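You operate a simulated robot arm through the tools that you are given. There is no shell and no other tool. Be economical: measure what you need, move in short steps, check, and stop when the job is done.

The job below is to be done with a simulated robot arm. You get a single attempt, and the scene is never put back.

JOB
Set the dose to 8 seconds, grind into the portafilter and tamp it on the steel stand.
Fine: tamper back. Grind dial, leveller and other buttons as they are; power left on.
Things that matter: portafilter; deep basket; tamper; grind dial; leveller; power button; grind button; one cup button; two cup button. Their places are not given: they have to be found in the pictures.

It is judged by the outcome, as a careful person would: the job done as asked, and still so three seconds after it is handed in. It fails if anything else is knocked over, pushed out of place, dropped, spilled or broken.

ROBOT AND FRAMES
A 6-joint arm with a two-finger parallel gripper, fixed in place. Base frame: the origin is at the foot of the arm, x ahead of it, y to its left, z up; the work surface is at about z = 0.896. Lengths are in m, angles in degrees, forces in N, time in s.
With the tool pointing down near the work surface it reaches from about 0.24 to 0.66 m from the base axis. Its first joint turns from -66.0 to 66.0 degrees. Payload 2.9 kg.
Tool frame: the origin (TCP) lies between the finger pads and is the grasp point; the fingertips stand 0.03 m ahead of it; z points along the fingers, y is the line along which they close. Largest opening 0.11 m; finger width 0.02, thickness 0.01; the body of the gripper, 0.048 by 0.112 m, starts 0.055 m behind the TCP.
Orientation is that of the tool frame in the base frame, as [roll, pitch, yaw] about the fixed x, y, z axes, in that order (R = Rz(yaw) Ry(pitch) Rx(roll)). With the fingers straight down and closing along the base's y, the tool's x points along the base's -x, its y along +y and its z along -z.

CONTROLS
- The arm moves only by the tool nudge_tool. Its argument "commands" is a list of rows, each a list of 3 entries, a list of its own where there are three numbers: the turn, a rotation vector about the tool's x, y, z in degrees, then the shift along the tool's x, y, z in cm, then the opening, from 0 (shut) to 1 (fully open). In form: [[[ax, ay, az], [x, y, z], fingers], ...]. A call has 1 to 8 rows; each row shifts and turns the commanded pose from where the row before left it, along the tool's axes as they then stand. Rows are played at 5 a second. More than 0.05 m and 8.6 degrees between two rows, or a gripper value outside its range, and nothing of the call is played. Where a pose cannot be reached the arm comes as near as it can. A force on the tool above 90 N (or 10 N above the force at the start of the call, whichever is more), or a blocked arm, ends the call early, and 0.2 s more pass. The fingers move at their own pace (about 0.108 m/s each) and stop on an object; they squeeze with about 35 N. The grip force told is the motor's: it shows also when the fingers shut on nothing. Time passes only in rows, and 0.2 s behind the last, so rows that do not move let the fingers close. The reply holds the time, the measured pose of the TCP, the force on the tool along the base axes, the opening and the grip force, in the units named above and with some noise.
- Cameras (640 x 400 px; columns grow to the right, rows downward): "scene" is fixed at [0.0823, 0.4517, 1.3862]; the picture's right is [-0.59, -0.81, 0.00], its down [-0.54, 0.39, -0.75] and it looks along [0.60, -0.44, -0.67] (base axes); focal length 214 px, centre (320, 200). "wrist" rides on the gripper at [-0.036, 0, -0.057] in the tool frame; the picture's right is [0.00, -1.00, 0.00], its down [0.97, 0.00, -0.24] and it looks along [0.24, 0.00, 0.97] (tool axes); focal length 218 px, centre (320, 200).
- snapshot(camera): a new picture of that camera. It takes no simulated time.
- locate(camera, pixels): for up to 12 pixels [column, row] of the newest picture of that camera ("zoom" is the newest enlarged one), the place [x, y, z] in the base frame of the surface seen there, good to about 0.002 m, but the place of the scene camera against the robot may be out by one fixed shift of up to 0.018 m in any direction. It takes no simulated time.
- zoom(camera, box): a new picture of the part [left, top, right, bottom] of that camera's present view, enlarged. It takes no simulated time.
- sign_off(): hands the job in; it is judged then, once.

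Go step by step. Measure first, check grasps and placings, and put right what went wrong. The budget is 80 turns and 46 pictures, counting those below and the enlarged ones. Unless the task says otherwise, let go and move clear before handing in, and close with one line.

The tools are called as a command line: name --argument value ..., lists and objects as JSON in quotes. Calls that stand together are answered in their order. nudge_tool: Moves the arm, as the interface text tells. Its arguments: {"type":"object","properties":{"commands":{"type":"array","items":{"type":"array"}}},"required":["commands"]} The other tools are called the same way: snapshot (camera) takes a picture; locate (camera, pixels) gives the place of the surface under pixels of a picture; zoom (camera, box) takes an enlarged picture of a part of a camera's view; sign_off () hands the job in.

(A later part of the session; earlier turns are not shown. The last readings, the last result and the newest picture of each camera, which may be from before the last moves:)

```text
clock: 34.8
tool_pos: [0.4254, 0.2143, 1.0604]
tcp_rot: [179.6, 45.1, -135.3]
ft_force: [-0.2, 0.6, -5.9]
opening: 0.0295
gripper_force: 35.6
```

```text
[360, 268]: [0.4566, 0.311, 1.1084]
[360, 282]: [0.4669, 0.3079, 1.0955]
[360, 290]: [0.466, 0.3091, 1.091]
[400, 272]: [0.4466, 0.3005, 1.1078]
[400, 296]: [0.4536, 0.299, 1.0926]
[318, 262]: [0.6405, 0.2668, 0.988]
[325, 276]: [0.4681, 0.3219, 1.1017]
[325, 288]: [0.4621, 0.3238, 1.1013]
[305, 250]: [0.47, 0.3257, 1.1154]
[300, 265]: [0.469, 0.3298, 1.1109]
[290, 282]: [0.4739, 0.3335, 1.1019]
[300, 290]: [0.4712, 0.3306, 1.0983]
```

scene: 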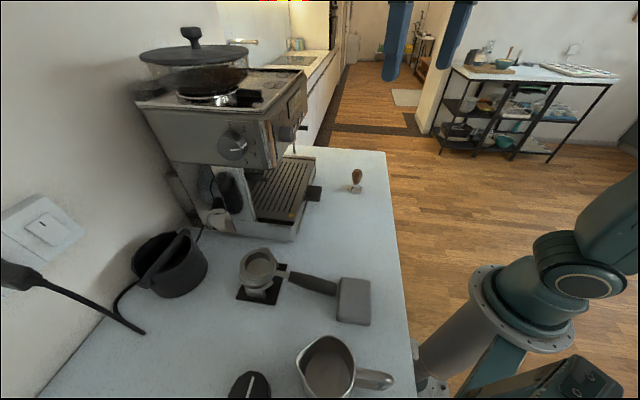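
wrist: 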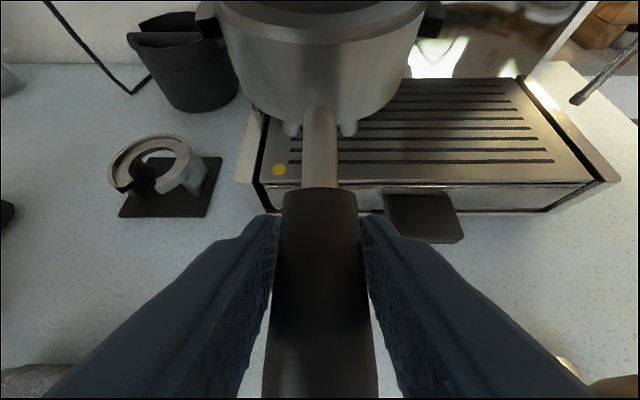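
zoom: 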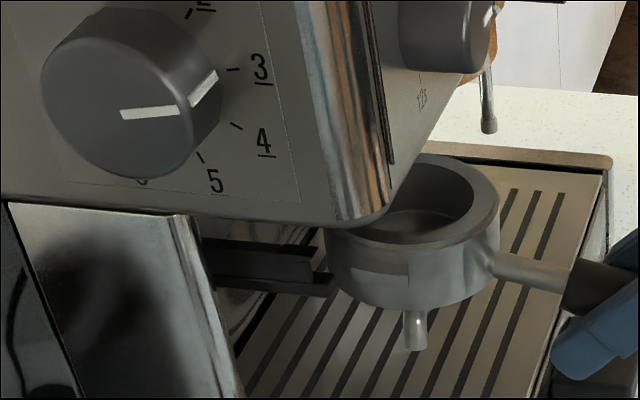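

The lug bottom is about level with the lip top, so I'll raise 2.5 mm, then advance 1.5 cm into the groove and check forces.

nudge_tool --commands '[[[0, 0, 0], [-0.18, 0, -0.18], 0], [[0, 0, 0], [-0.36, 0, 0.34], 0], [[0, 0, 0], [-0.36, 0, 0.34], 0], [[0, 0, 0], [-0.37, 0, 0.35], 0], [[0, 0, 0], [0, 0, 0], 0]]'

zoom --camera "scene" --box '[215, 130, 315, 200]'

```text
clock: 36.0
tool_pos: [0.4364, 0.2255, 1.0627]
tcp_rot: [179.5, 45.0, -135.4]
ft_force: [0.2, 0.3, -7.2]
opening: 0.0296
gripper_force: 35.2
```

```text
5.71 times, centred on (265, 165) of scene
```

zoom: 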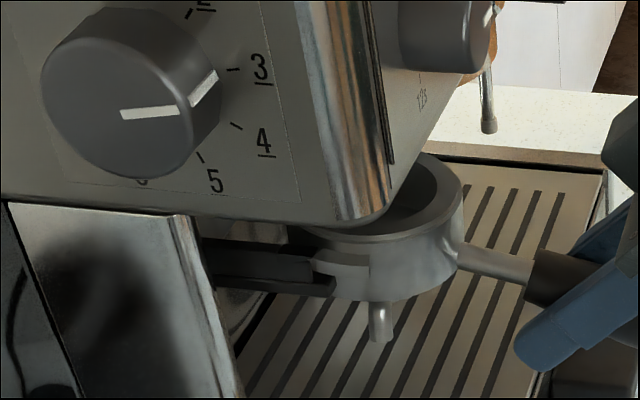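

The lug is entering between the flange and lip with no contact force. I'll continue 1 cm at a time.

nudge_tool --commands '[[[0, 0, 0], [-0.35, 0, 0.35], 0], [[0, 0, 0], [-0.35, 0, 0.35], 0], [[0, 0, 0], [0, 0, 0], 0]]'

nudge_tool --commands '[[[0, 0, 0], [-0.35, 0, 0.35], 0], [[0, 0, 0], [-0.35, 0, 0.35], 0], [[0, 0, 0], [0, 0, 0], 0]]'

```text
clock: 36.8
tool_pos: [0.4454, 0.2316, 1.0621]
tcp_rot: [179.5, 45.0, -135.3]
ft_force: [0.4, -0.2, -8.6]
opening: 0.0295
gripper_force: 35.1
```

```text
clock: 37.5
tool_pos: [0.45, 0.2383, 1.0626]
tcp_rot: [179.5, 45.0, -135.2]
ft_force: [-2.0, -1.1, -13.5]
opening: 0.0298
gripper_force: 35.0
```

Downward force has grown to 13.5 N, so the lug is touching the upper flange. I'll lower about 1.5 mm and re-read.

nudge_tool --commands '[[[0, 0, 0], [0.1, 0, 0.1], 0], [[0, 0, 0], [0, 0, 0], 0]]'

zoom --camera "scene" --box '[215, 130, 315, 200]'

```text
clock: 38.1
tool_pos: [0.4502, 0.238, 1.0621]
tcp_rot: [179.7, 45.2, -135.2]
ft_force: [-0.9, -0.6, -9.1]
opening: 0.0296
gripper_force: 35.1
```

```text
5.71 times, centred on (265, 165) of scene
```

zoom: 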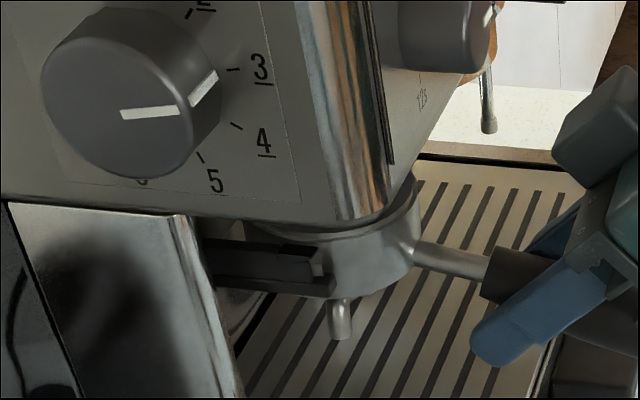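

The lug is now inside the channel and the force is back to about 9 N. I'll push on to the backstop in small steps.

nudge_tool --commands '[[[0, 0, 0], [-0.25, 0, 0.27], 0], [[0, 0, 0], [-0.25, 0, 0.27], 0], [[0, 0, 0], [0, 0, 0], 0]]'

nudge_tool --commands '[[[0, 0, 0], [-0.18, 0, 0.2], 0], [[0, 0, 0], [0, 0, 0], 0]]'

nudge_tool --commands '[[[0, 0, 0], [-0.18, 0, 0.2], 0], [[0, 0, 0], [0, 0, 0], 0]]'

```text
clock: 39.0
tool_pos: [0.4555, 0.243, 1.0624]
tcp_rot: [179.6, 45.3, -135.3]
ft_force: [-1.8, -0.9, -1.8]
opening: 0.0297
gripper_force: 35.2
```

```text
clock: 39.5
tool_pos: [0.4585, 0.2456, 1.0615]
tcp_rot: [179.6, 45.2, -135.2]
ft_force: [-2.4, -3.5, 2.3]
opening: 0.0295
gripper_force: 34.6
```

```text
clock: 40.1
tool_pos: [0.4589, 0.246, 1.0616]
tcp_rot: [179.5, 45.1, -135.2]
ft_force: [-13.1, -12.4, 11.6]
opening: 0.0297
gripper_force: 34.9
```

It reached the backstop: u=0.4985 (bowl centre 0.585) with 18 N resistance. I'll relax 1 mm, let the lugs settle on the lips, then open gently.

nudge_tool --commands '[[[0, 0, 0], [0.1, 0, -0.1], 0], [[0, 0, 0], [0, 0, 0], 0]]'

nudge_tool --commands '[[[0, 0, 0], [0, 0, 0], 0.3], [[0, 0, 0], [0, 0, 0], 0.36], [[0, 0, 0], [0, 0, 0], 0.42]]'

snapshot --camera "wrist"

```text
clock: 40.8
tool_pos: [0.4587, 0.2479, 1.0616]
tcp_rot: [179.7, 45.2, -135.2]
ft_force: [-0.6, -1.4, 5.1]
opening: 0.0296
gripper_force: 35.6
```

```text
clock: 41.5
tool_pos: [0.4575, 0.2474, 1.0619]
tcp_rot: [179.5, 45.1, -135.3]
ft_force: [-0.4, -0.2, 0.1]
opening: 0.046
gripper_force: 0.1
```

```text
12 pictures are left
```

wrist: 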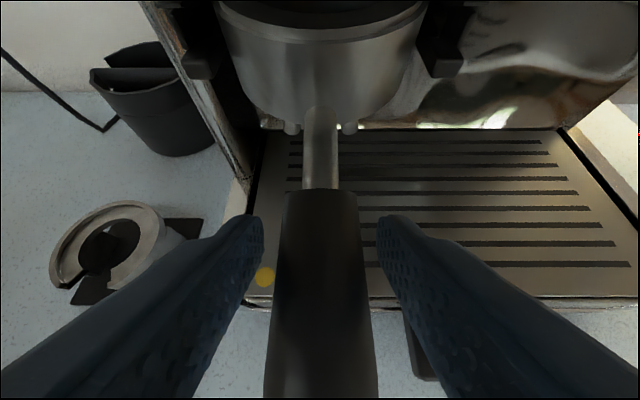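

The portafilter hangs in the fork by itself (forces about zero). I'll back off, close the fingers, and move in front of the GRIND button (v≈0.224, z≈1.161).

nudge_tool --commands '[[[0, 0, 0], [0, 0, -2.5], 0.5], [[0, 0, 0], [0, 0, -3.5], 0.5], [[0, 0, 0], [0, 0, -4], 0.5], [[0, 0, 0], [0, -3.7, 0], 0], [[0, -7.5, 0], [0, -3.8, 0], 0], [[0, -7.5, 0], [0, 0, 0], 0], [[0, -7.5, 0], [0, 0, 0], 0], [[0, -7.5, 0], [0, 0, 0], 0]]'

nudge_tool --commands '[[[0, -7.5, 0], [0, 0, 0], 0], [[0, -7.5, 0], [0, 0, 0], 0], [[0, 0, 0], [-2.5, 0, 0], 0], [[0, 0, 0], [0, 0, 0], 0]]'

snapshot --camera "wrist"

```text
clock: 43.4
tool_pos: [0.4623, 0.1444, 1.1326]
tcp_rot: [178.9, 75.2, -136.0]
ft_force: [0.2, 0.2, 0.4]
opening: 0.0
gripper_force: 35.2
```

```text
clock: 44.4
tool_pos: [0.4632, 0.1432, 1.1569]
tcp_rot: [76.8, 89.5, 121.6]
ft_force: [0.1, 0.0, 0.5]
opening: 0.0
gripper_force: 35.1
```

```text
11 pictures are left
```

wrist: 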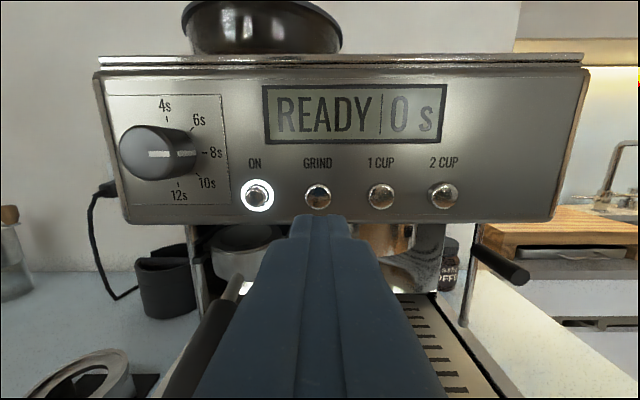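

The display reads READY 0 s, the knob still points to 8s, and the closed fingertip column is aligned with GRIND at (318,198). I'll pin the button position.

locate --camera "wrist" --pixels '[[318, 198], [310, 198], [326, 198], [318, 190], [318, 206], [256, 196]]'

```text
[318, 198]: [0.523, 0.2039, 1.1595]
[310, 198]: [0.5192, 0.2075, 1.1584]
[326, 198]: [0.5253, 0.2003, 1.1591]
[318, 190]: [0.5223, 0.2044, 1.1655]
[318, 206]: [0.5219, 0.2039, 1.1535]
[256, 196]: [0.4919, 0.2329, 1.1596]
```

The button centre is v≈0.2254, z≈1.1597, cap u≈0.514. I'll advance to 3 mm short of contact, then press in small steps.

nudge_tool --commands '[[[0, 0, 0], [-0.28, 0.1, 2], 0], [[0, 0, 0], [0, 0, 2], 0], [[0, 0, 0], [0, 0, 1.2], 0], [[0, 0, 0], [0, 0, 0], 0]]'

nudge_tool --commands '[[[0, 0, 0], [0, 0, 0.35], 0], [[0, 0, 0], [0, 0, 0.2], 0], [[0, 0, 0], [0, 0, 0], 0]]'

```text
clock: 45.4
tool_pos: [0.498, 0.1801, 1.1595]
tcp_rot: [79.3, 89.8, 124.5]
ft_force: [0.0, 0.4, -0.2]
opening: 0.0
gripper_force: 35.5
```

```text
clock: 46.1
tool_pos: [0.5021, 0.1832, 1.1594]
tcp_rot: [81.3, 89.6, 126.3]
ft_force: [-0.4, 0.5, 0.2]
opening: 0.0002
gripper_force: 35.0
```

No contact yet at u=0.4846, so I'll press a little further.

nudge_tool --commands '[[[0, 0, 0], [0, 0, 0.2], 0], [[0, 0, 0], [0, 0, 0], 0]]'

nudge_tool --commands '[[[0, 0, 0], [0, 0, 0.2], 0], [[0, 0, 0], [0, 0, 0], 0]]'

zoom --camera "wrist" --box '[120, 40, 560, 260]'

```text
clock: 46.8
tool_pos: [0.5033, 0.1855, 1.159]
tcp_rot: [81.2, 89.6, 126.4]
ft_force: [-0.2, -1.7, -1.0]
opening: 0.0
gripper_force: 35.1
```

```text
clock: 47.4
tool_pos: [0.505, 0.1875, 1.1601]
tcp_rot: [76.5, 89.7, 121.7]
ft_force: [-3.9, -5.0, 0.5]
opening: 0.0
gripper_force: 34.8
```

```text
1.45 times, centred on (340, 150) of wrist
```

zoom: 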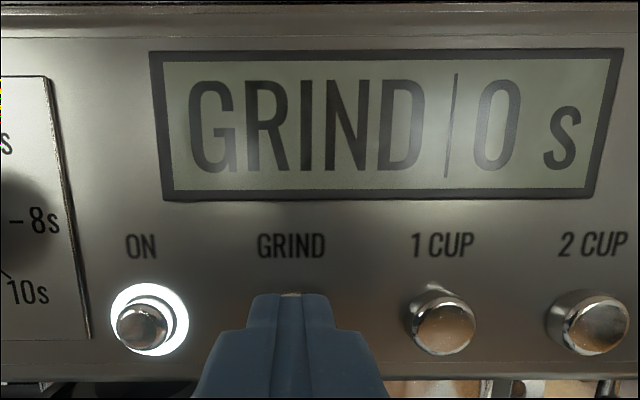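

The display shows "GRIND | 0 s", so grinding has started. I'll release the button, back off and wait about 10 s.

nudge_tool --commands '[[[0, 0, 0], [0, 0, -1.5], 0], [[0, 0, 0], [0, 0, -3], 0], [[0, 0, 0], [0, 0, -2], 0], [[0, 0, 0], [0, 0, 0], 0], [[0, 0, 0], [0, 0, 0], 0], [[0, 0, 0], [0, 0, 0], 0], [[0, 0, 0], [0, 0, 0], 0], [[0, 0, 0], [0, 0, 0], 0]]'

nudge_tool --commands '[[[0, 0, 0], [0, 0, 0], 0], [[0, 0, 0], [0, 0, 0], 0], [[0, 0, 0], [0, 0, 0], 0], [[0, 0, 0], [0, 0, 0], 0], [[0, 0, 0], [0, 0, 0], 0], [[0, 0, 0], [0, 0, 0], 0], [[0, 0, 0], [0, 0, 0], 0], [[0, 0, 0], [0, 0, 0], 0]]'

nudge_tool --commands '[[[0, 0, 0], [0, 0, 0], 0], [[0, 0, 0], [0, 0, 0], 0], [[0, 0, 0], [0, 0, 0], 0], [[0, 0, 0], [0, 0, 0], 0], [[0, 0, 0], [0, 0, 0], 0], [[0, 0, 0], [0, 0, 0], 0], [[0, 0, 0], [0, 0, 0], 0], [[0, 0, 0], [0, 0, 0], 0]]'

nudge_tool --commands '[[[0, 0, 0], [0, 0, 0], 0], [[0, 0, 0], [0, 0, 0], 0], [[0, 0, 0], [0, 0, 0], 0], [[0, 0, 0], [0, 0, 0], 0], [[0, 0, 0], [0, 0, 0], 0], [[0, 0, 0], [0, 0, 0], 0], [[0, 0, 0], [0, 0, 0], 0], [[0, 0, 0], [0, 0, 0], 0]]'

nudge_tool --commands '[[[0, 0, 0], [0, 0, 0], 0], [[0, 0, 0], [0, 0, 0], 0], [[0, 0, 0], [0, 0, 0], 0], [[0, 0, 0], [0, 0, 0], 0], [[0, 0, 0], [0, 0, 0], 0], [[0, 0, 0], [0, 0, 0], 0], [[0, 0, 0], [0, 0, 0], 0], [[0, 0, 0], [0, 0, 0], 0]]'

snapshot --camera "wrist"

```text
clock: 49.1
tool_pos: [0.4566, 0.141, 1.1601]
tcp_rot: [79.7, 89.8, 124.7]
ft_force: [0.5, 1.1, -0.6]
opening: 0.0
gripper_force: 35.1
```

```text
clock: 51.0
tool_pos: [0.4571, 0.1409, 1.1599]
tcp_rot: [79.7, 89.7, 124.6]
ft_force: [-0.1, 0.1, 0.0]
opening: 0.0
gripper_force: 35.4
```

```text
clock: 52.8
tool_pos: [0.4562, 0.1419, 1.16]
tcp_rot: [79.5, 89.7, 124.6]
ft_force: [1.4, 0.5, -0.1]
opening: 0.0001
gripper_force: 35.8
```

```text
clock: 54.5
tool_pos: [0.4563, 0.1413, 1.1595]
tcp_rot: [79.8, 89.8, 124.8]
ft_force: [-0.4, -0.1, -0.5]
opening: 0.0
gripper_force: 35.0
```

```text
clock: 56.4
tool_pos: [0.4571, 0.1411, 1.1596]
tcp_rot: [79.7, 89.6, 124.7]
ft_force: [0.3, 0.0, 0.2]
opening: 0.0
gripper_force: 35.6
```

```text
9 pictures are left
```

wrist: 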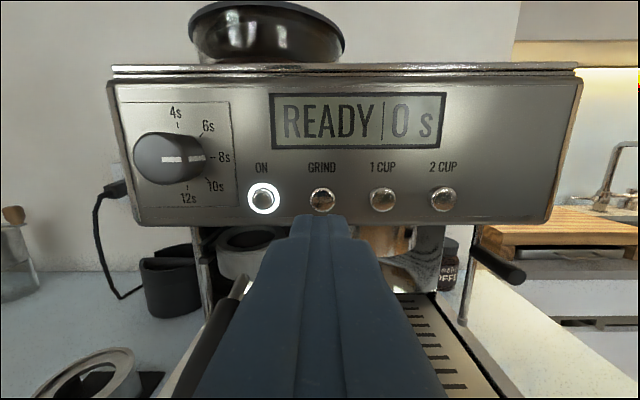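

The display is back to READY after the 8 s run. I'll retrace to the handle pre-grasp.

nudge_tool --commands '[[[0, 0, 0], [2.7, 0, 0.47], 0], [[0, 7.5, 0], [0, 0, 0], 0], [[0, 7.5, 0], [0, 0, 0], 0], [[0, 7.5, 0], [0, 0, 0], 0], [[0, 7.5, 0], [0, 0, 0], 0], [[0, 7.5, 0], [0, 3.7, 0], 0.3], [[0, 7.5, 0], [0, 3.78, 0], 0.5], [[0, 0, 0], [0, 0, 0], 0.5]]'

```text
clock: 58.1
tool_pos: [0.4087, 0.199, 1.1339]
tcp_rot: [179.5, 45.0, -135.3]
ft_force: [0.1, -0.4, -0.9]
opening: 0.0549
gripper_force: 0.0
```

The pre-grasp matches the exit pose. I'll advance 10 cm onto the handle and close.

nudge_tool --commands '[[[0, 0, 0], [0.3, -0.1, 3.5], 0.5], [[0, 0, 0], [0, 0, 3.5], 0.5], [[0, 0, 0], [0, 0, 2], 0.5], [[0, 0, 0], [0, 0, 1.1], 0.5], [[0, 0, 0], [0, 0, 0], 0.5]]'

nudge_tool --commands '[[[0, 0, 0], [0, 0, 0], 0], [[0, 0, 0], [0, 0, 0], 0], [[0, 0, 0], [0, 0, 0], 0], [[0, 0, 0], [0, 0, 0], 0]]'

snapshot --camera "wrist"

```text
clock: 59.4
tool_pos: [0.4579, 0.2473, 1.0591]
tcp_rot: [179.5, 45.0, -135.3]
ft_force: [0.2, 0.1, -0.1]
opening: 0.0549
gripper_force: 0.0
```

```text
clock: 60.4
tool_pos: [0.4582, 0.2467, 1.0607]
tcp_rot: [179.5, 45.2, -135.2]
ft_force: [3.7, 1.5, 0.9]
opening: 0.0297
gripper_force: 34.8
```

```text
8 pictures are left
```

wrist: 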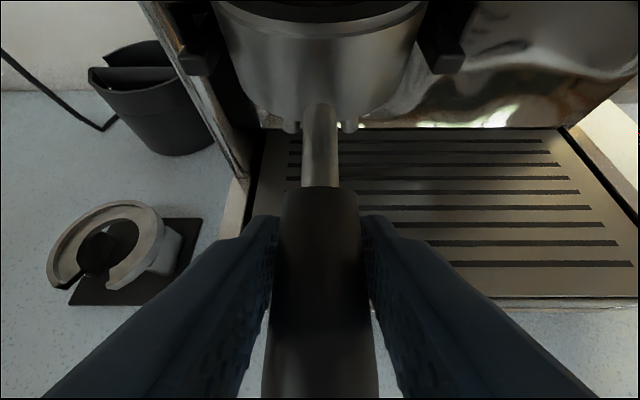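

It's gripped (29.7 mm, 35 N) with the same geometry as before. I'll pull straight out slowly.

nudge_tool --commands '[[[0, 0, 0], [0.15, 0, -0.18], 0], [[0, 0, 0], [0.35, 0, -0.35], 0], [[0, 0, 0], [0.35, 0, -0.35], 0], [[0, 0, 0], [0, 0, 0], 0]]'

nudge_tool --commands '[[[0, 0, 0], [0.35, 0, -0.35], 0], [[0, 0, 0], [0.5, 0, -0.5], 0], [[0, 0, 0], [0.5, 0, -0.5], 0], [[0, 0, 0], [0.5, 0, -0.5], 0], [[0, 0, 0], [0, 0, 0], 0]]'

```text
clock: 61.4
tool_pos: [0.4493, 0.237, 1.06]
tcp_rot: [179.6, 45.2, -135.2]
ft_force: [0.7, 2.4, 0.5]
opening: 0.0295
gripper_force: 35.0
```

```text
clock: 62.5
tool_pos: [0.4311, 0.2184, 1.0596]
tcp_rot: [179.5, 45.1, -135.3]
ft_force: [0.0, -0.2, -0.1]
opening: 0.0296
gripper_force: 35.0
```

Zero vertical load is suspicious: the portafilter may still rest on the lips or have slipped in the grip. I'll look.

zoom --camera "scene" --box '[215, 130, 335, 214]'

```text
4.76 times, centred on (275, 172) of scene
```

zoom: 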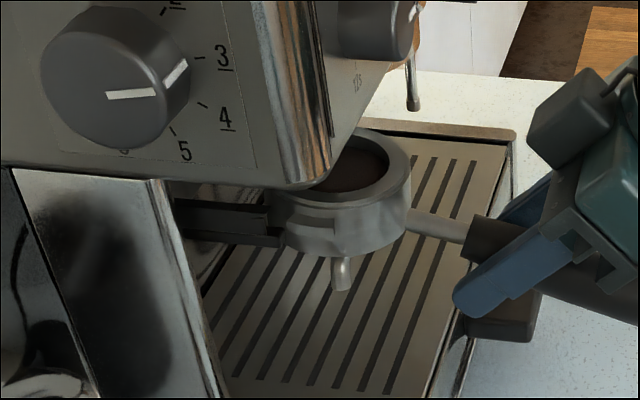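

The portafilter moved with the gripper and grounds are visible in the basket; its lugs are just on the lip ends. I'll lift 2 mm to take the weight before clearing.

nudge_tool --commands '[[[0, 0, 0], [-0.15, 0, -0.15], 0], [[0, 0, 0], [0, 0, 0], 0]]'

nudge_tool --commands '[[[0, 0, 0], [0.3, 0, -0.35], 0], [[0, 0, 0], [0.6, 0, -0.6], 0], [[0, 0, 0], [0.7, 0, -0.7], 0], [[0, 0, 0], [0.7, 0, -0.7], 0], [[0, 0, 0], [0.7, 0, -0.7], 0], [[0, 0, 0], [0.4, 0, -0.4], 0], [[0, 0, 0], [0, 0, 0], 0]]'

```text
clock: 63.1
tool_pos: [0.4308, 0.2186, 1.0626]
tcp_rot: [179.5, 44.9, -135.3]
ft_force: [-0.3, -0.5, -6.3]
opening: 0.0295
gripper_force: 35.7
```

```text
clock: 64.8
tool_pos: [0.396, 0.1849, 1.0621]
tcp_rot: [179.5, 45.0, -135.4]
ft_force: [0.6, -0.1, -6.9]
opening: 0.0296
gripper_force: 35.1
```

The weight is on the grip (6.9 N). I'll traverse back 18.3 cm to the stand's centreline.

nudge_tool --commands '[[[0, 0, 0], [0, 1.5, 0], 0], [[0, 0, 0], [0, 2.5, 0], 0], [[0, 0, 0], [0, 3, 0], 0], [[0, 0, 0], [0, 3, 0], 0], [[0, 0, 0], [0, 3, 0], 0], [[0, 0, 0], [0, 2.5, 0], 0], [[0, 0, 0], [0, 1.8, 0], 0], [[0, 0, 0], [0, 1, 0], 0]]'

nudge_tool --commands '[[[0, 0, 0], [-0.6, 0, 0.6], 0], [[0, 0, 0], [-0.9, 0, 0.9], 0], [[0, 0, 0], [-0.9, 0, 0.9], 0], [[0, 0, 0], [-0.8, 0, 0.8], 0], [[0, 0, 0], [-0.4, 0, 0.4], 0], [[0, 0, 0], [0, 0, 0], 0]]'

```text
clock: 66.5
tool_pos: [0.2671, 0.3136, 1.0604]
tcp_rot: [179.5, 44.9, -135.4]
ft_force: [0.3, -0.6, -7.2]
opening: 0.0296
gripper_force: 34.9
```

```text
clock: 68.0
tool_pos: [0.3037, 0.3497, 1.0646]
tcp_rot: [179.6, 44.9, -135.2]
ft_force: [-0.6, -0.2, -7.3]
opening: 0.0295
gripper_force: 34.5
```

The TCP is at u=0.462, v=-0.0325, nearly the lift pose. I'll verify the bowl's offset in the grip before lowering.

snapshot --camera "wrist"

locate --camera "wrist" --pixels '[[207, 15], [434, 14], [320, 36], [215, 5], [318, 120], [318, 170], [320, 6], [260, 30], [380, 30]]'

```text
6 pictures are left
```

wrist: 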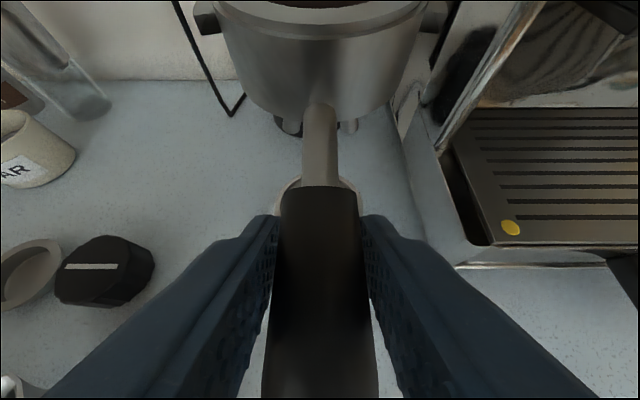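

```text
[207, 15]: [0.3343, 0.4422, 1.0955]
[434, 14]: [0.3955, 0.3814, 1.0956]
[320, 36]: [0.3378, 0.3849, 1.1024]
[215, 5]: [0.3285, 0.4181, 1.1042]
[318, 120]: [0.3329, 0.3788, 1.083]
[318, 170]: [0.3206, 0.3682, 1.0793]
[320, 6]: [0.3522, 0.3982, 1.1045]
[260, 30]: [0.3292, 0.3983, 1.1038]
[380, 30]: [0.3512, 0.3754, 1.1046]
```

The bowl offset matches the original within 1–2 mm. I'll descend to about 1 cm above the seat, then settle by force.

nudge_tool --commands '[[[0, 0, 0], [0.5, 0.1, 0.5], 0], [[0, 0, 0], [1.1, 0, 1.1], 0], [[0, 0, 0], [1.4, 0, 1.4], 0], [[0, 0, 0], [1.4, 0, 1.4], 0], [[0, 0, 0], [1.4, 0, 1.4], 0], [[0, 0, 0], [1.2, 0, 1.2], 0], [[0, 0, 0], [0.8, 0, 0.8], 0], [[0, 0, 0], [0.3, 0, 0.3], 0]]'

nudge_tool --commands '[[[0, 0, 0], [0.25, 0, 0.25], 0], [[0, 0, 0], [0, 0, 0], 0]]'

```text
clock: 69.8
tool_pos: [0.3034, 0.3512, 0.9482]
tcp_rot: [179.5, 45.0, -135.3]
ft_force: [-0.4, 0.3, -7.4]
opening: 0.0295
gripper_force: 35.1
```

```text
clock: 70.3
tool_pos: [0.3029, 0.3509, 0.9439]
tcp_rot: [179.4, 45.0, -135.3]
ft_force: [-0.5, -0.2, -7.0]
opening: 0.0295
gripper_force: 35.6
```

No contact yet at z=0.944, so I'll step down 2–3 mm at a time.

nudge_tool --commands '[[[0, 0, 0], [0.22, 0, 0.22], 0], [[0, 0, 0], [0, 0, 0], 0]]'

nudge_tool --commands '[[[0, 0, 0], [0.18, 0, 0.18], 0], [[0, 0, 0], [0, 0, 0], 0]]'

nudge_tool --commands '[[[0, 0, 0], [0.1, 0, 0.1], 0], [[0, 0, 0], [0, 0, 0], 0]]'

```text
clock: 71.0
tool_pos: [0.3028, 0.3508, 0.9419]
tcp_rot: [179.5, 45.0, -135.4]
ft_force: [0.0, 0.4, -6.9]
opening: 0.0293
gripper_force: 34.8
```

```text
clock: 71.5
tool_pos: [0.3034, 0.3514, 0.9388]
tcp_rot: [179.5, 45.0, -135.3]
ft_force: [-0.9, 0.5, -7.0]
opening: 0.0297
gripper_force: 35.0
```

```text
clock: 72.2
tool_pos: [0.3026, 0.3511, 0.9374]
tcp_rot: [179.5, 45.0, -135.3]
ft_force: [-0.4, -0.3, -7.5]
opening: 0.0294
gripper_force: 35.0
```

nudge_tool --commands '[[[0, 0, 0], [0.08, 0, 0.08], 0], [[0, 0, 0], [0, 0, 0], 0]]'

nudge_tool --commands '[[[0, 0, 0], [0.08, 0, 0.08], 0], [[0, 0, 0], [0, 0, 0], 0]]'

```text
clock: 72.8
tool_pos: [0.303, 0.3503, 0.9368]
tcp_rot: [179.5, 44.9, -135.3]
ft_force: [0.3, 0.5, -7.4]
opening: 0.0296
gripper_force: 35.1
```

```text
clock: 73.3
tool_pos: [0.3025, 0.3514, 0.9358]
tcp_rot: [179.5, 45.1, -135.3]
ft_force: [-1.7, -2.1, 1.8]
opening: 0.0294
gripper_force: 35.5
```

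It's seated (load gone to +1.8 N at z=0.936). I'll release and retreat up and back.

nudge_tool --commands '[[[0, 0, 0], [0, 0, 0], 0.3], [[0, 0, 0], [0, 0, 0], 0.42], [[0, 0, 0], [0, 0, 0], 0.45], [[0, 0, 0], [0, 0, -2], 0.45], [[0, 0, 0], [0, 0, -3], 0.45], [[0, 0, 0], [0, 0, -4], 0.5], [[0, 0, 0], [0, 0, -4], 0.6], [[0, 0, 0], [-2, 0, -2], 0.8]]'

nudge_tool --commands '[[[0, 7.5, 0], [-2, -3, 0], 0.8], [[0, 7.5, 0], [-2, -3, 0], 0.8], [[0, 7.5, 0], [0, -4, 0], 0.8], [[0, 7.5, 0], [0, -4, 0], 0.8], [[0, 7.5, 0], [0, -4, 0], 0.8], [[0, 7.5, 0], [0, -4, 0], 0.8], [[0, 0, 0], [0, -4, 0], 0.8], [[0, 0, 0], [0, -4, 0], 0.8]]'

```text
clock: 75.2
tool_pos: [0.2374, 0.2842, 1.0568]
tcp_rot: [179.5, 45.0, -135.4]
ft_force: [1.1, -0.7, 0.0]
opening: 0.0881
gripper_force: 0.2
```

```text
clock: 77.0
tool_pos: [0.4703, 0.0948, 1.0821]
tcp_rot: [179.7, 0.0, -134.9]
ft_force: [0.5, 0.7, 0.1]
opening: 0.088
gripper_force: 0.2
```

The tool is vertical now. I'll move over the tamper and look.

nudge_tool --commands '[[[0, 0, 0], [2.6, -3.1, 0], 0.8], [[0, 0, 0], [2.57, -3.19, 0], 0.8], [[0, 0, 0], [0, 0, 0], 0.8]]'

snapshot --camera "wrist"

```text
clock: 77.8
tool_pos: [0.4787, 0.0098, 1.08]
tcp_rot: [179.7, 0.0, -134.9]
ft_force: [-0.1, -0.3, -0.1]
opening: 0.0879
gripper_force: 0.0
```

```text
5 pictures are left
```

wrist: 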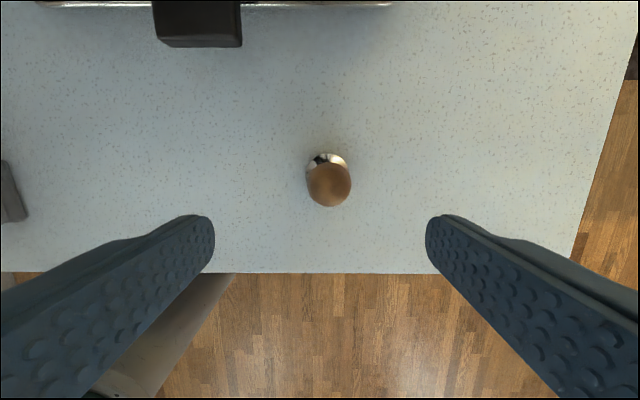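

The tamper's wooden handle is at (328,187) and its steel base edge at (327,158). I'll measure both, plus the basket centre from earlier data.

locate --camera "wrist" --pixels '[[328, 187], [328, 200], [308, 187], [349, 187], [328, 168], [327, 157], [310, 163], [345, 163], [315, 180], [341, 180], [328, 155], [330, 178]]'

```text
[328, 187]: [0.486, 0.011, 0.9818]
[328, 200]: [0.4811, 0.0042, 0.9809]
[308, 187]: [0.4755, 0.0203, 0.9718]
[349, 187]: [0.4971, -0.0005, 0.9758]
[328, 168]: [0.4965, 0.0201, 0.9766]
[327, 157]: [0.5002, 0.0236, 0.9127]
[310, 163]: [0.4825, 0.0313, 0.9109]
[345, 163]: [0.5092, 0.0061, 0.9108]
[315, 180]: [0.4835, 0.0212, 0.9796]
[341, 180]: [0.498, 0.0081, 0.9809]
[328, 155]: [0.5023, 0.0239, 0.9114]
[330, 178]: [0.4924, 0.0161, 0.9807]
```

The tamper axis is at (0.4875, 0.011), handle widest about Ø30 mm, top at z≈0.982, base top at 0.912. I'll descend to z=0.965 and grip.

nudge_tool --commands '[[[0, 0, 0], [-0.71, -0.54, 0], 0.8], [[0, 0, 0], [0, 0, 4], 0.6], [[0, 0, 0], [0, 0, 4], 0.6], [[0, 0, 0], [0, 0, 2.5], 0.6], [[0, 0, 0], [0, 0, 1], 0.6], [[0, 0, 0], [0, 0, 0], 0.6]]'

nudge_tool --commands '[[[0, 0, 0], [0, 0, 0], 0], [[0, 0, 0], [0, 0, 0], 0], [[0, 0, 0], [0, 0, 0], 0], [[0, 0, 0], [0, 0, 0], 0]]'

nudge_tool --commands '[[[0, 0, 0], [0, 0, -0.5], 0], [[0, 0, 0], [0, 0, -1], 0], [[0, 0, 0], [0, 0, 0], 0]]'

```text
clock: 79.2
tool_pos: [0.4872, 0.0165, 0.9643]
tcp_rot: [179.7, 0.1, -134.9]
ft_force: [-1.0, 0.9, 0.2]
opening: 0.0659
gripper_force: 0.0
```

```text
clock: 80.2
tool_pos: [0.4881, 0.0165, 0.9641]
tcp_rot: [179.6, 0.1, -134.9]
ft_force: [0.7, -0.2, 0.8]
opening: 0.0352
gripper_force: 35.5
```

```text
clock: 81.0
tool_pos: [0.4878, 0.0158, 0.9812]
tcp_rot: [179.7, 0.1, -135.0]
ft_force: [0.1, 0.2, -5.4]
opening: 0.0351
gripper_force: 35.1
```

The tamper is gripped and lifted (5.4 N). I'll raise it, traverse along the machine front, then go in over the bowl.

nudge_tool --commands '[[[0, 0, 0], [0, 0, -3], 0], [[0, 0, 0], [0, 0, -4], 0], [[0, 0, 0], [0, 2, -3.5], 0], [[0, 0, 0], [0, 4, -1.5], 0], [[0, 0, 0], [0, 4.5, 0], 0], [[0, 0, 0], [0, 4.5, 0], 0], [[0, 0, 0], [0, 4.5, 0], 0], [[0, 0, 0], [0, 4.5, 0], 0]]'

nudge_tool --commands '[[[0, 0, 0], [0, 4.5, 0], 0], [[0, 0, 0], [0, 4.5, 0], 0], [[0, 0, 0], [-2, 3.6, 0], 0], [[0, 0, 0], [-4, 0, 0], 0], [[0, 0, 0], [-4, 0, 0], 0], [[0, 0, 0], [-3, 0, 0], 0], [[0, 0, 0], [-1.5, 0, 0], 0], [[0, 0, 0], [0, 0, 0], 0]]'

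```text
clock: 82.8
tool_pos: [0.3168, 0.1833, 1.1011]
tcp_rot: [179.8, 0.1, -135.0]
ft_force: [-1.0, 0.4, -5.9]
opening: 0.0353
gripper_force: 35.4
```

```text
clock: 84.5
tool_pos: [0.3304, 0.377, 1.1019]
tcp_rot: [179.7, -0.1, -134.9]
ft_force: [0.4, -0.5, -3.7]
opening: 0.0353
gripper_force: 35.3
```

The TCP is at u=0.500, v=-0.033, with the camera almost above the bowl. I'll take a picture to measure the bowl and the tamper together.

snapshot --camera "wrist"

```text
4 pictures are left
```

wrist: 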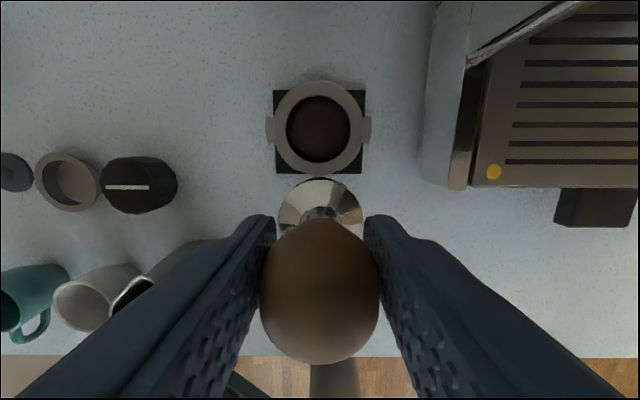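

The grounds fill the basket at (318,129) and the tamper base is visible at (320,205). I'll locate the edges of both.

locate --camera "wrist" --pixels '[[283, 128], [354, 128], [318, 93], [318, 165], [318, 128], [281, 203], [359, 203], [320, 181], [300, 185], [340, 185], [320, 205], [320, 290]]'

```text
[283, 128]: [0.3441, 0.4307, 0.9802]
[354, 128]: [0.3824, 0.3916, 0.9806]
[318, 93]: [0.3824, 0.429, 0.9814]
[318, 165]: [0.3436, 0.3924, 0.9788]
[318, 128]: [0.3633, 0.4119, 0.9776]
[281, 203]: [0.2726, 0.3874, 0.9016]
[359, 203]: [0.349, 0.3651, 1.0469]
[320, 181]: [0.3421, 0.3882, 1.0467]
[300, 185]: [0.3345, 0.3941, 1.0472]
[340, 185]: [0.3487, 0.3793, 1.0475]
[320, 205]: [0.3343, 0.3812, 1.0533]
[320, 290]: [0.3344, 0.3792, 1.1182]
```

The bowl centre is (0.3631, 0.4109) with grounds at z≈0.978. The tamper axis is at u≈0.4957, 4.5 mm off the TCP. I'll shift 5.16 cm inward and descend to just above the grounds.

nudge_tool --commands '[[[0, 0, 0], [-2, 0.08, 0], 0], [[0, 0, 0], [-2, 0, 0], 0], [[0, 0, 0], [-1.16, 0, 0], 0], [[0, 0, 0], [0, 0, 0], 0], [[0, 0, 0], [0, 0, 0], 0]]'

nudge_tool --commands '[[[0, 0, 0], [0, 0, 1.5], 0], [[0, 0, 0], [0, 0, 1.5], 0], [[0, 0, 0], [0, 0, 0.8], 0], [[0, 0, 0], [0, 0, 0], 0]]'

```text
clock: 85.8
tool_pos: [0.3681, 0.4123, 1.1035]
tcp_rot: [179.7, 0.0, -134.9]
ft_force: [0.3, 0.1, -4.8]
opening: 0.0353
gripper_force: 34.8
```

```text
clock: 86.8
tool_pos: [0.3688, 0.4136, 1.0648]
tcp_rot: [179.7, -0.1, -135.0]
ft_force: [-0.5, 0.6, -4.7]
opening: 0.0353
gripper_force: 35.4
```

The pose is about 2 mm right and 1 mm deep of ideal. I'll correct and check with a close scene view before inserting.

nudge_tool --commands '[[[0, 0, 0], [0.1, 0.15, 0], 0], [[0, 0, 0], [0, 0, 0.7], 0], [[0, 0, 0], [0, 0, 0], 0]]'

zoom --camera "scene" --box '[225, 225, 305, 305]'

```text
clock: 87.5
tool_pos: [0.3651, 0.4132, 1.056]
tcp_rot: [179.7, 0.0, -134.9]
ft_force: [0.0, -0.3, -4.9]
opening: 0.0352
gripper_force: 35.2
```

```text
5.00 times, centred on (265, 265) of scene
```

zoom: 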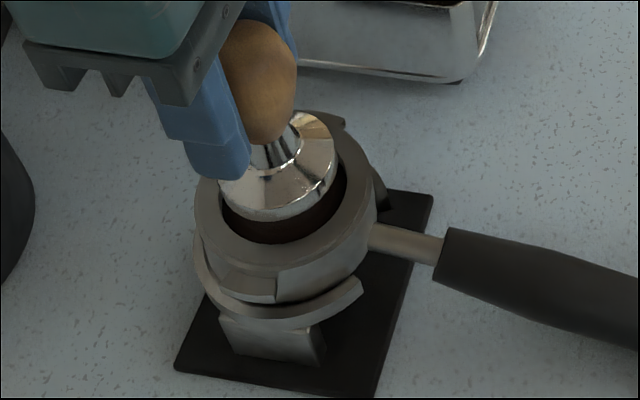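

The tamper base nearly fills the hole (about 1–1.5 mm clearance) and looks well centred. I'll measure both rims in this same view for fine correction.

locate --camera "zoom" --pixels '[[226, 216], [250, 244], [290, 247], [325, 232], [349, 195], [221, 200], [240, 215], [275, 219], [310, 210], [333, 185], [337, 160], [315, 118]]'

```text
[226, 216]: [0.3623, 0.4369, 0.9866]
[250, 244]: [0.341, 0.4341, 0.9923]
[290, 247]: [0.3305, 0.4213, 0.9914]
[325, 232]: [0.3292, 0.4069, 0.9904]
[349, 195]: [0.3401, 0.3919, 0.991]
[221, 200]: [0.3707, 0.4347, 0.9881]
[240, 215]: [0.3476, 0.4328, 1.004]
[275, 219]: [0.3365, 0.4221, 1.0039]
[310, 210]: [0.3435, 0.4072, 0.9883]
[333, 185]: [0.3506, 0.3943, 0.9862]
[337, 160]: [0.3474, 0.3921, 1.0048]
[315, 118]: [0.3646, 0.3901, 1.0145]
```

Both circles agree within about 1 mm (tamper (0.3566,0.4124), hole about (0.3555,0.4125) in this camera). I'll lower in small steps, reading the force.

nudge_tool --commands '[[[0, 0, 0], [0, 0, 0.4], 0], [[0, 0, 0], [0, 0, 0.3], 0], [[0, 0, 0], [0, 0, 0], 0]]'

nudge_tool --commands '[[[0, 0, 0], [0, 0, 0.3], 0], [[0, 0, 0], [0, 0, 0], 0]]'

```text
clock: 88.3
tool_pos: [0.3652, 0.4155, 1.0501]
tcp_rot: [179.7, 0.1, -135.0]
ft_force: [-0.4, -0.3, -5.2]
opening: 0.0354
gripper_force: 34.9
```

```text
clock: 89.0
tool_pos: [0.3655, 0.4134, 1.0483]
tcp_rot: [179.7, -0.1, -134.9]
ft_force: [0.2, 0.2, -4.9]
opening: 0.0352
gripper_force: 34.9
```

nudge_tool --commands '[[[0, 0, 0], [0, 0, 0.25], 0], [[0, 0, 0], [0, 0, 0], 0]]'

nudge_tool --commands '[[[0, 0, 0], [0, 0, 0.25], 0], [[0, 0, 0], [0, 0, 0], 0]]'

nudge_tool --commands '[[[0, 0, 0], [0, 0, 0.25], 0], [[0, 0, 0], [0, 0, 0], 0]]'

```text
clock: 89.5
tool_pos: [0.3662, 0.4139, 1.0444]
tcp_rot: [179.7, 0.0, -134.9]
ft_force: [-0.1, -0.5, -4.2]
opening: 0.035
gripper_force: 35.0
```

```text
clock: 90.2
tool_pos: [0.3663, 0.4145, 1.0417]
tcp_rot: [179.6, 0.0, -134.9]
ft_force: [-0.4, 0.1, -4.1]
opening: 0.0353
gripper_force: 34.9
```

```text
clock: 90.8
tool_pos: [0.3657, 0.4139, 1.0408]
tcp_rot: [179.6, 0.1, -135.0]
ft_force: [0.3, 0.6, -3.1]
opening: 0.0351
gripper_force: 34.9
```

The tamper is inside the basket (below the rim), with first contact on the grounds. I'll press on gradually.

nudge_tool --commands '[[[0, 0, 0], [0, 0, 0.25], 0], [[0, 0, 0], [0, 0, 0], 0]]'

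nudge_tool --commands '[[[0, 0, 0], [0, 0, 0.25], 0], [[0, 0, 0], [0, 0, 0], 0]]'

nudge_tool --commands '[[[0, 0, 0], [0, 0, 0.25], 0], [[0, 0, 0], [0, 0, 0], 0]]'

```text
clock: 91.3
tool_pos: [0.3657, 0.4146, 1.04]
tcp_rot: [179.7, 0.4, -134.9]
ft_force: [0.1, 1.0, 14.1]
opening: 0.0352
gripper_force: 34.8
```

```text
clock: 92.0
tool_pos: [0.3657, 0.4144, 1.0378]
tcp_rot: [179.7, 0.5, -134.8]
ft_force: [4.6, 5.2, 24.7]
opening: 0.0355
gripper_force: 34.5
```

```text
clock: 92.5
tool_pos: [0.3656, 0.4134, 1.0348]
tcp_rot: [179.6, 0.4, -135.0]
ft_force: [4.5, 2.9, 25.5]
opening: 0.035
gripper_force: 35.1
```

nudge_tool --commands '[[[0, 0, 0], [0, 0, 0.25], 0], [[0, 0, 0], [0, 0, 0], 0]]'

nudge_tool --commands '[[[0, 0, 0], [0, 0, 0.3], 0], [[0, 0, 0], [0, 0, 0], 0]]'

zoom --camera "scene" --box '[225, 225, 305, 305]'

```text
clock: 93.2
tool_pos: [0.3655, 0.4138, 1.0315]
tcp_rot: [179.7, 0.3, -135.0]
ft_force: [2.5, 3.6, 26.4]
opening: 0.0352
gripper_force: 35.1
```

```text
clock: 93.8
tool_pos: [0.3667, 0.4148, 1.0288]
tcp_rot: [179.7, 0.4, -134.9]
ft_force: [1.6, 3.5, 29.0]
opening: 0.0353
gripper_force: 35.2
```

```text
5.00 times, centred on (265, 265) of scene
```

zoom: 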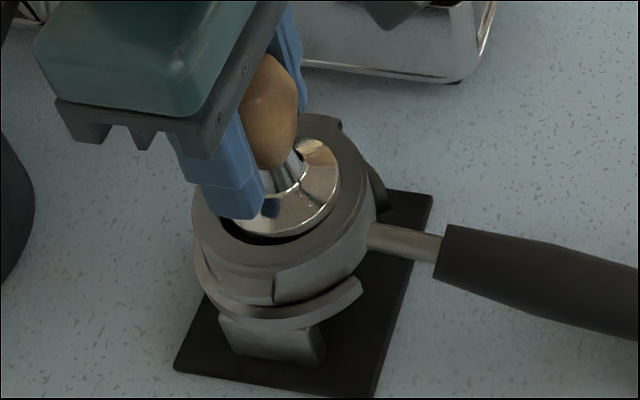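

The tamper is in the basket but the handle is slipping up through the fingers at about 30 N, so the press is weak. I'll let go, rise, close the fingers and push down on the top of the tamper.

nudge_tool --commands '[[[0, 0, 0], [0, 0, -0.3], 0], [[0, 0, 0], [0, 0, 0], 0.5], [[0, 0, 0], [0, 0, 0], 0.6], [[0, 0, 0], [0, 0, -2], 0.6], [[0, 0, 0], [0, 0, -3], 0.6], [[0, 0, 0], [0, 0, -3], 0.6], [[0, 0, 0], [0.5, 0, 0], 0], [[0, 0, 0], [0, 0, 0], 0]]'

nudge_tool --commands '[[[0, 0, 0], [0, 0, 0.8], 0], [[0, 0, 0], [0, 0, 0.6], 0], [[0, 0, 0], [0, 0, 0], 0]]'

```text
clock: 95.5
tool_pos: [0.3616, 0.4093, 1.1104]
tcp_rot: [179.6, 0.1, -134.9]
ft_force: [0.3, 1.1, -0.8]
opening: 0.0
gripper_force: 35.3
```

```text
clock: 96.3
tool_pos: [0.3615, 0.4098, 1.0952]
tcp_rot: [179.7, -0.1, -135.0]
ft_force: [0.5, 0.2, 0.3]
opening: 0.0001
gripper_force: 34.9
```

nudge_tool --commands '[[[0, 0, 0], [-0.13, 0, 0.3], 0], [[0, 0, 0], [0, 0, 0], 0]]'

nudge_tool --commands '[[[0, 0, 0], [0, 0, 0.25], 0], [[0, 0, 0], [0, 0, 0], 0]]'

nudge_tool --commands '[[[0, 0, 0], [0, 0, 0.25], 0], [[0, 0, 0], [0, 0, 0], 0]]'

```text
clock: 97.0
tool_pos: [0.3635, 0.4112, 1.0922]
tcp_rot: [179.7, 0.1, -135.0]
ft_force: [0.1, 0.8, 0.1]
opening: 0.0
gripper_force: 35.1
```

```text
clock: 97.5
tool_pos: [0.3629, 0.4121, 1.0906]
tcp_rot: [179.7, 0.2, -134.9]
ft_force: [-0.1, -0.3, -0.4]
opening: 0.0
gripper_force: 35.3
```

```text
clock: 98.2
tool_pos: [0.3627, 0.4112, 1.0885]
tcp_rot: [179.7, 0.0, -134.9]
ft_force: [-0.2, 0.4, 1.0]
opening: 0.0
gripper_force: 35.3
```

Contact is due about now, so I'll keep stepping down.

nudge_tool --commands '[[[0, 0, 0], [0, 0, 0.25], 0], [[0, 0, 0], [0, 0, 0], 0]]'

nudge_tool --commands '[[[0, 0, 0], [0, 0, 0.25], 0], [[0, 0, 0], [0, 0, 0], 0]]'

nudge_tool --commands '[[[0, 0, 0], [0, 0, 0.25], 0], [[0, 0, 0], [0, 0, 0], 0]]'

```text
clock: 98.8
tool_pos: [0.3624, 0.4105, 1.0852]
tcp_rot: [179.6, 0.0, -134.8]
ft_force: [0.5, -1.0, 0.1]
opening: 0.0
gripper_force: 34.7
```

```text
clock: 99.3
tool_pos: [0.3632, 0.4107, 1.085]
tcp_rot: [179.7, 0.2, -134.9]
ft_force: [-1.0, 0.1, 9.9]
opening: 0.0001
gripper_force: 35.4
```

```text
clock: 100.0
tool_pos: [0.3629, 0.4106, 1.0802]
tcp_rot: [179.7, 0.0, -135.0]
ft_force: [-2.5, -4.8, 11.6]
opening: 0.0
gripper_force: 34.8
```

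Force is about 12 N with some sideways component, so the tamper may be tilting. I'll look.

zoom --camera "scene" --box '[225, 225, 305, 305]'

locate --camera "zoom" --pixels '[[240, 240], [275, 240], [310, 225], [335, 190], [335, 165], [265, 110], [265, 80], [285, 100], [285, 190], [300, 215], [250, 230], [320, 140]]'

```text
5.00 times, centred on (265, 265) of scene
```

zoom: 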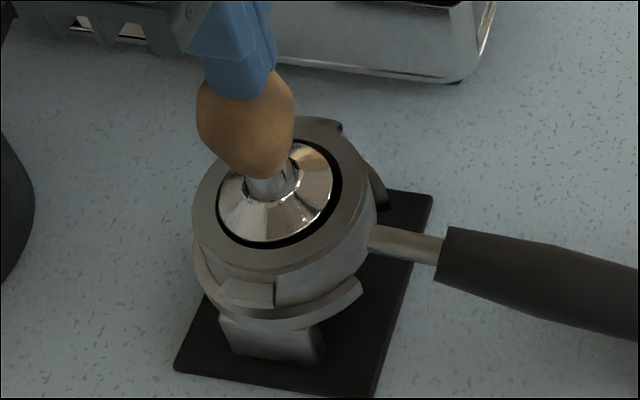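

```text
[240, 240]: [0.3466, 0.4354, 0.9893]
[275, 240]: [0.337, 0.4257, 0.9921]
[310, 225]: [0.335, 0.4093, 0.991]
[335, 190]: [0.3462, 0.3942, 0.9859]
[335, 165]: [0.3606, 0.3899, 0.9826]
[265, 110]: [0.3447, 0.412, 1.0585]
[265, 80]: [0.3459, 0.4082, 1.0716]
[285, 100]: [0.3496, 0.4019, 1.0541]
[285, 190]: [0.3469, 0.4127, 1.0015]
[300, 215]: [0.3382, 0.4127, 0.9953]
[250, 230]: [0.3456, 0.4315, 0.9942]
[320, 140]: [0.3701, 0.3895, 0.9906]
```

The tamper base is well inside the basket but leans slightly away (ball shifted toward +u), and my fingertip sits on the near side of the ball. I'll lift, shift 5 mm inward and press on the ball's centre.

nudge_tool --commands '[[[0, 0, 0], [0, 0, -1.0], 0], [[0, 0, 0], [-0.5, 0.1, 0], 0], [[0, 0, 0], [0, 0, 0.6], 0], [[0, 0, 0], [0, 0, 0.3], 0], [[0, 0, 0], [0, 0, 0], 0]]'

nudge_tool --commands '[[[0, 0, 0], [0, 0, 0.25], 0], [[0, 0, 0], [0, 0, 0], 0]]'

nudge_tool --commands '[[[0, 0, 0], [0, 0, 0.25], 0], [[0, 0, 0], [0, 0, 0], 0]]'

nudge_tool --commands '[[[0, 0, 0], [0, 0, 0.25], 0], [[0, 0, 0], [0, 0, 0], 0]]'

```text
clock: 101.2
tool_pos: [0.3656, 0.4149, 1.0821]
tcp_rot: [179.7, 0.1, -134.9]
ft_force: [0.5, -0.1, -0.5]
opening: 0.0
gripper_force: 35.2
```

```text
clock: 101.8
tool_pos: [0.3656, 0.4145, 1.0796]
tcp_rot: [179.7, 0.2, -134.8]
ft_force: [-1.5, -0.9, 9.7]
opening: 0.0001
gripper_force: 34.7
```

```text
clock: 102.3
tool_pos: [0.3673, 0.4155, 1.0792]
tcp_rot: [179.8, 0.2, -135.1]
ft_force: [-1.5, -2.4, 24.3]
opening: 0.0001
gripper_force: 34.5
```

```text
clock: 103.0
tool_pos: [0.3644, 0.416, 1.0783]
tcp_rot: [179.8, 0.5, -134.9]
ft_force: [-3.6, -5.1, 37.6]
opening: 0.0
gripper_force: 35.4
```

It's now stiff (37.6 N, base about 1 cm down in the basket). I'll push to about 65 N, hold briefly, then lift off and open around the handle.

nudge_tool --commands '[[[0, 0, 0], [0, 0, 0.25], 0], [[0, 0, 0], [0, 0, 0.25], 0], [[0, 0, 0], [0, 0, 0], 0]]'

nudge_tool --commands '[[[0, 0, 0], [0, 0, 0.15], 0], [[0, 0, 0], [0, 0, 0], 0], [[0, 0, 0], [0, 0, 0], 0]]'

nudge_tool --commands '[[[0, 0, 0], [0, 0, -1], 0], [[0, 0, 0], [0, 0, -3], 0], [[0, 0, 0], [0, 0, 0], 0.6], [[0, 0, 0], [0, 0, 0], 0.6], [[0, 0, 0], [0, 0, 3.5], 0.6], [[0, 0, 0], [0, 0, 3.5], 0.6], [[0, 0, 0], [0, 0, 1.5], 0.6], [[0, 0, 0], [0, 0, 0], 0.6]]'

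```text
clock: 103.8
tool_pos: [0.3658, 0.4154, 1.0774]
tcp_rot: [179.5, 1.0, -134.9]
ft_force: [-7.3, -7.5, 56.1]
opening: 0.0
gripper_force: 35.2
```

```text
clock: 104.5
tool_pos: [0.366, 0.4157, 1.0781]
tcp_rot: [179.5, 1.3, -134.9]
ft_force: [-7.0, -8.4, 61.7]
opening: 0.0002
gripper_force: 34.9
```

```text
clock: 106.3
tool_pos: [0.3666, 0.4179, 1.0226]
tcp_rot: [179.7, 0.1, -134.9]
ft_force: [-0.3, -0.6, 0.1]
opening: 0.066
gripper_force: 0.0
```

I pressed to 62 N with the puck firm, and the fingers are now around the handle again. I'll close, lift the tamper out, and head back to its spot.

nudge_tool --commands '[[[0, 0, 0], [0, 0, 0], 0], [[0, 0, 0], [0, 0, 0], 0], [[0, 0, 0], [0, 0, 0], 0], [[0, 0, 0], [0, 0, -0.5], 0], [[0, 0, 0], [0, 0, -1], 0], [[0, 0, 0], [0, 0, -2], 0], [[0, 0, 0], [0, 0, -3], 0], [[0, 0, 0], [0, 0, -3], 0]]'

nudge_tool --commands '[[[0, 0, 0], [2, 0, 0], 0], [[0, 0, 0], [4, 0, 0], 0], [[0, 0, 0], [4, 0, 0], 0], [[0, 0, 0], [4, 0, 0], 0], [[0, 0, 0], [4, -2, 0], 0], [[0, 0, 0], [1.6, -4, 0], 0], [[0, 0, 0], [0, -4.5, 0], 0], [[0, 0, 0], [0, -4.5, 0], 0]]'

nudge_tool --commands '[[[0, 0, 0], [0, -4.5, 0], 0], [[0, 0, 0], [0, -4.5, 0], 0], [[0, 0, 0], [0, -4.5, 0], 0], [[0, 0, 0], [0, -4.5, 0], 0], [[0, 0, 0], [0, -3, 0], 0], [[0, 0, 0], [0, -1.3, 0], 0], [[0, 0, 0], [0, 0, 0], 0], [[0, 0, 0], [0, 0, 0], 0]]'

```text
clock: 108.2
tool_pos: [0.367, 0.4168, 1.1188]
tcp_rot: [179.8, 0.0, -134.9]
ft_force: [0.4, 0.3, -5.1]
opening: 0.0351
gripper_force: 35.4
```

```text
clock: 110.0
tool_pos: [0.3316, 0.1695, 1.1166]
tcp_rot: [179.6, 0.0, -134.9]
ft_force: [0.4, -0.3, -4.8]
opening: 0.035
gripper_force: 35.2
```

```text
clock: 111.8
tool_pos: [0.4926, 0.0141, 1.1138]
tcp_rot: [179.7, 0.1, -134.9]
ft_force: [0.2, -0.8, -4.5]
opening: 0.0351
gripper_force: 34.4
```

The tamper is held (4.5 N) above its original spot. I'll descend to about 1 cm above and then settle by force.

nudge_tool --commands '[[[0, 0, 0], [0, 0.15, 3], 0], [[0, 0, 0], [0, 0, 4], 0], [[0, 0, 0], [0, 0, 4], 0], [[0, 0, 0], [0, 0, 2.2], 0], [[0, 0, 0], [0, 0, 1], 0], [[0, 0, 0], [0, 0, 0], 0]]'

nudge_tool --commands '[[[0, 0, 0], [0, 0, 0.4], 0], [[0, 0, 0], [0, 0, 0], 0]]'

nudge_tool --commands '[[[0, 0, 0], [0, 0, 0.3], 0], [[0, 0, 0], [0, 0, 0], 0]]'

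nudge_tool --commands '[[[0, 0, 0], [0, 0, 0.2], 0], [[0, 0, 0], [0, 0, 0], 0]]'

```text
clock: 113.2
tool_pos: [0.4898, 0.015, 0.975]
tcp_rot: [179.7, 0.1, -135.0]
ft_force: [0.1, -0.8, -4.0]
opening: 0.0344
gripper_force: 34.7
```

```text
clock: 113.8
tool_pos: [0.4897, 0.0157, 0.9688]
tcp_rot: [179.6, 0.1, -134.9]
ft_force: [0.7, 0.3, -5.6]
opening: 0.035
gripper_force: 34.8
```

```text
clock: 114.3
tool_pos: [0.4896, 0.0158, 0.9664]
tcp_rot: [179.7, 0.1, -134.9]
ft_force: [0.1, -0.3, -5.0]
opening: 0.0348
gripper_force: 35.2
```

```text
clock: 115.0
tool_pos: [0.4898, 0.0153, 0.9655]
tcp_rot: [179.7, 0.0, -134.9]
ft_force: [0.2, 0.1, -4.9]
opening: 0.0348
gripper_force: 35.1
```

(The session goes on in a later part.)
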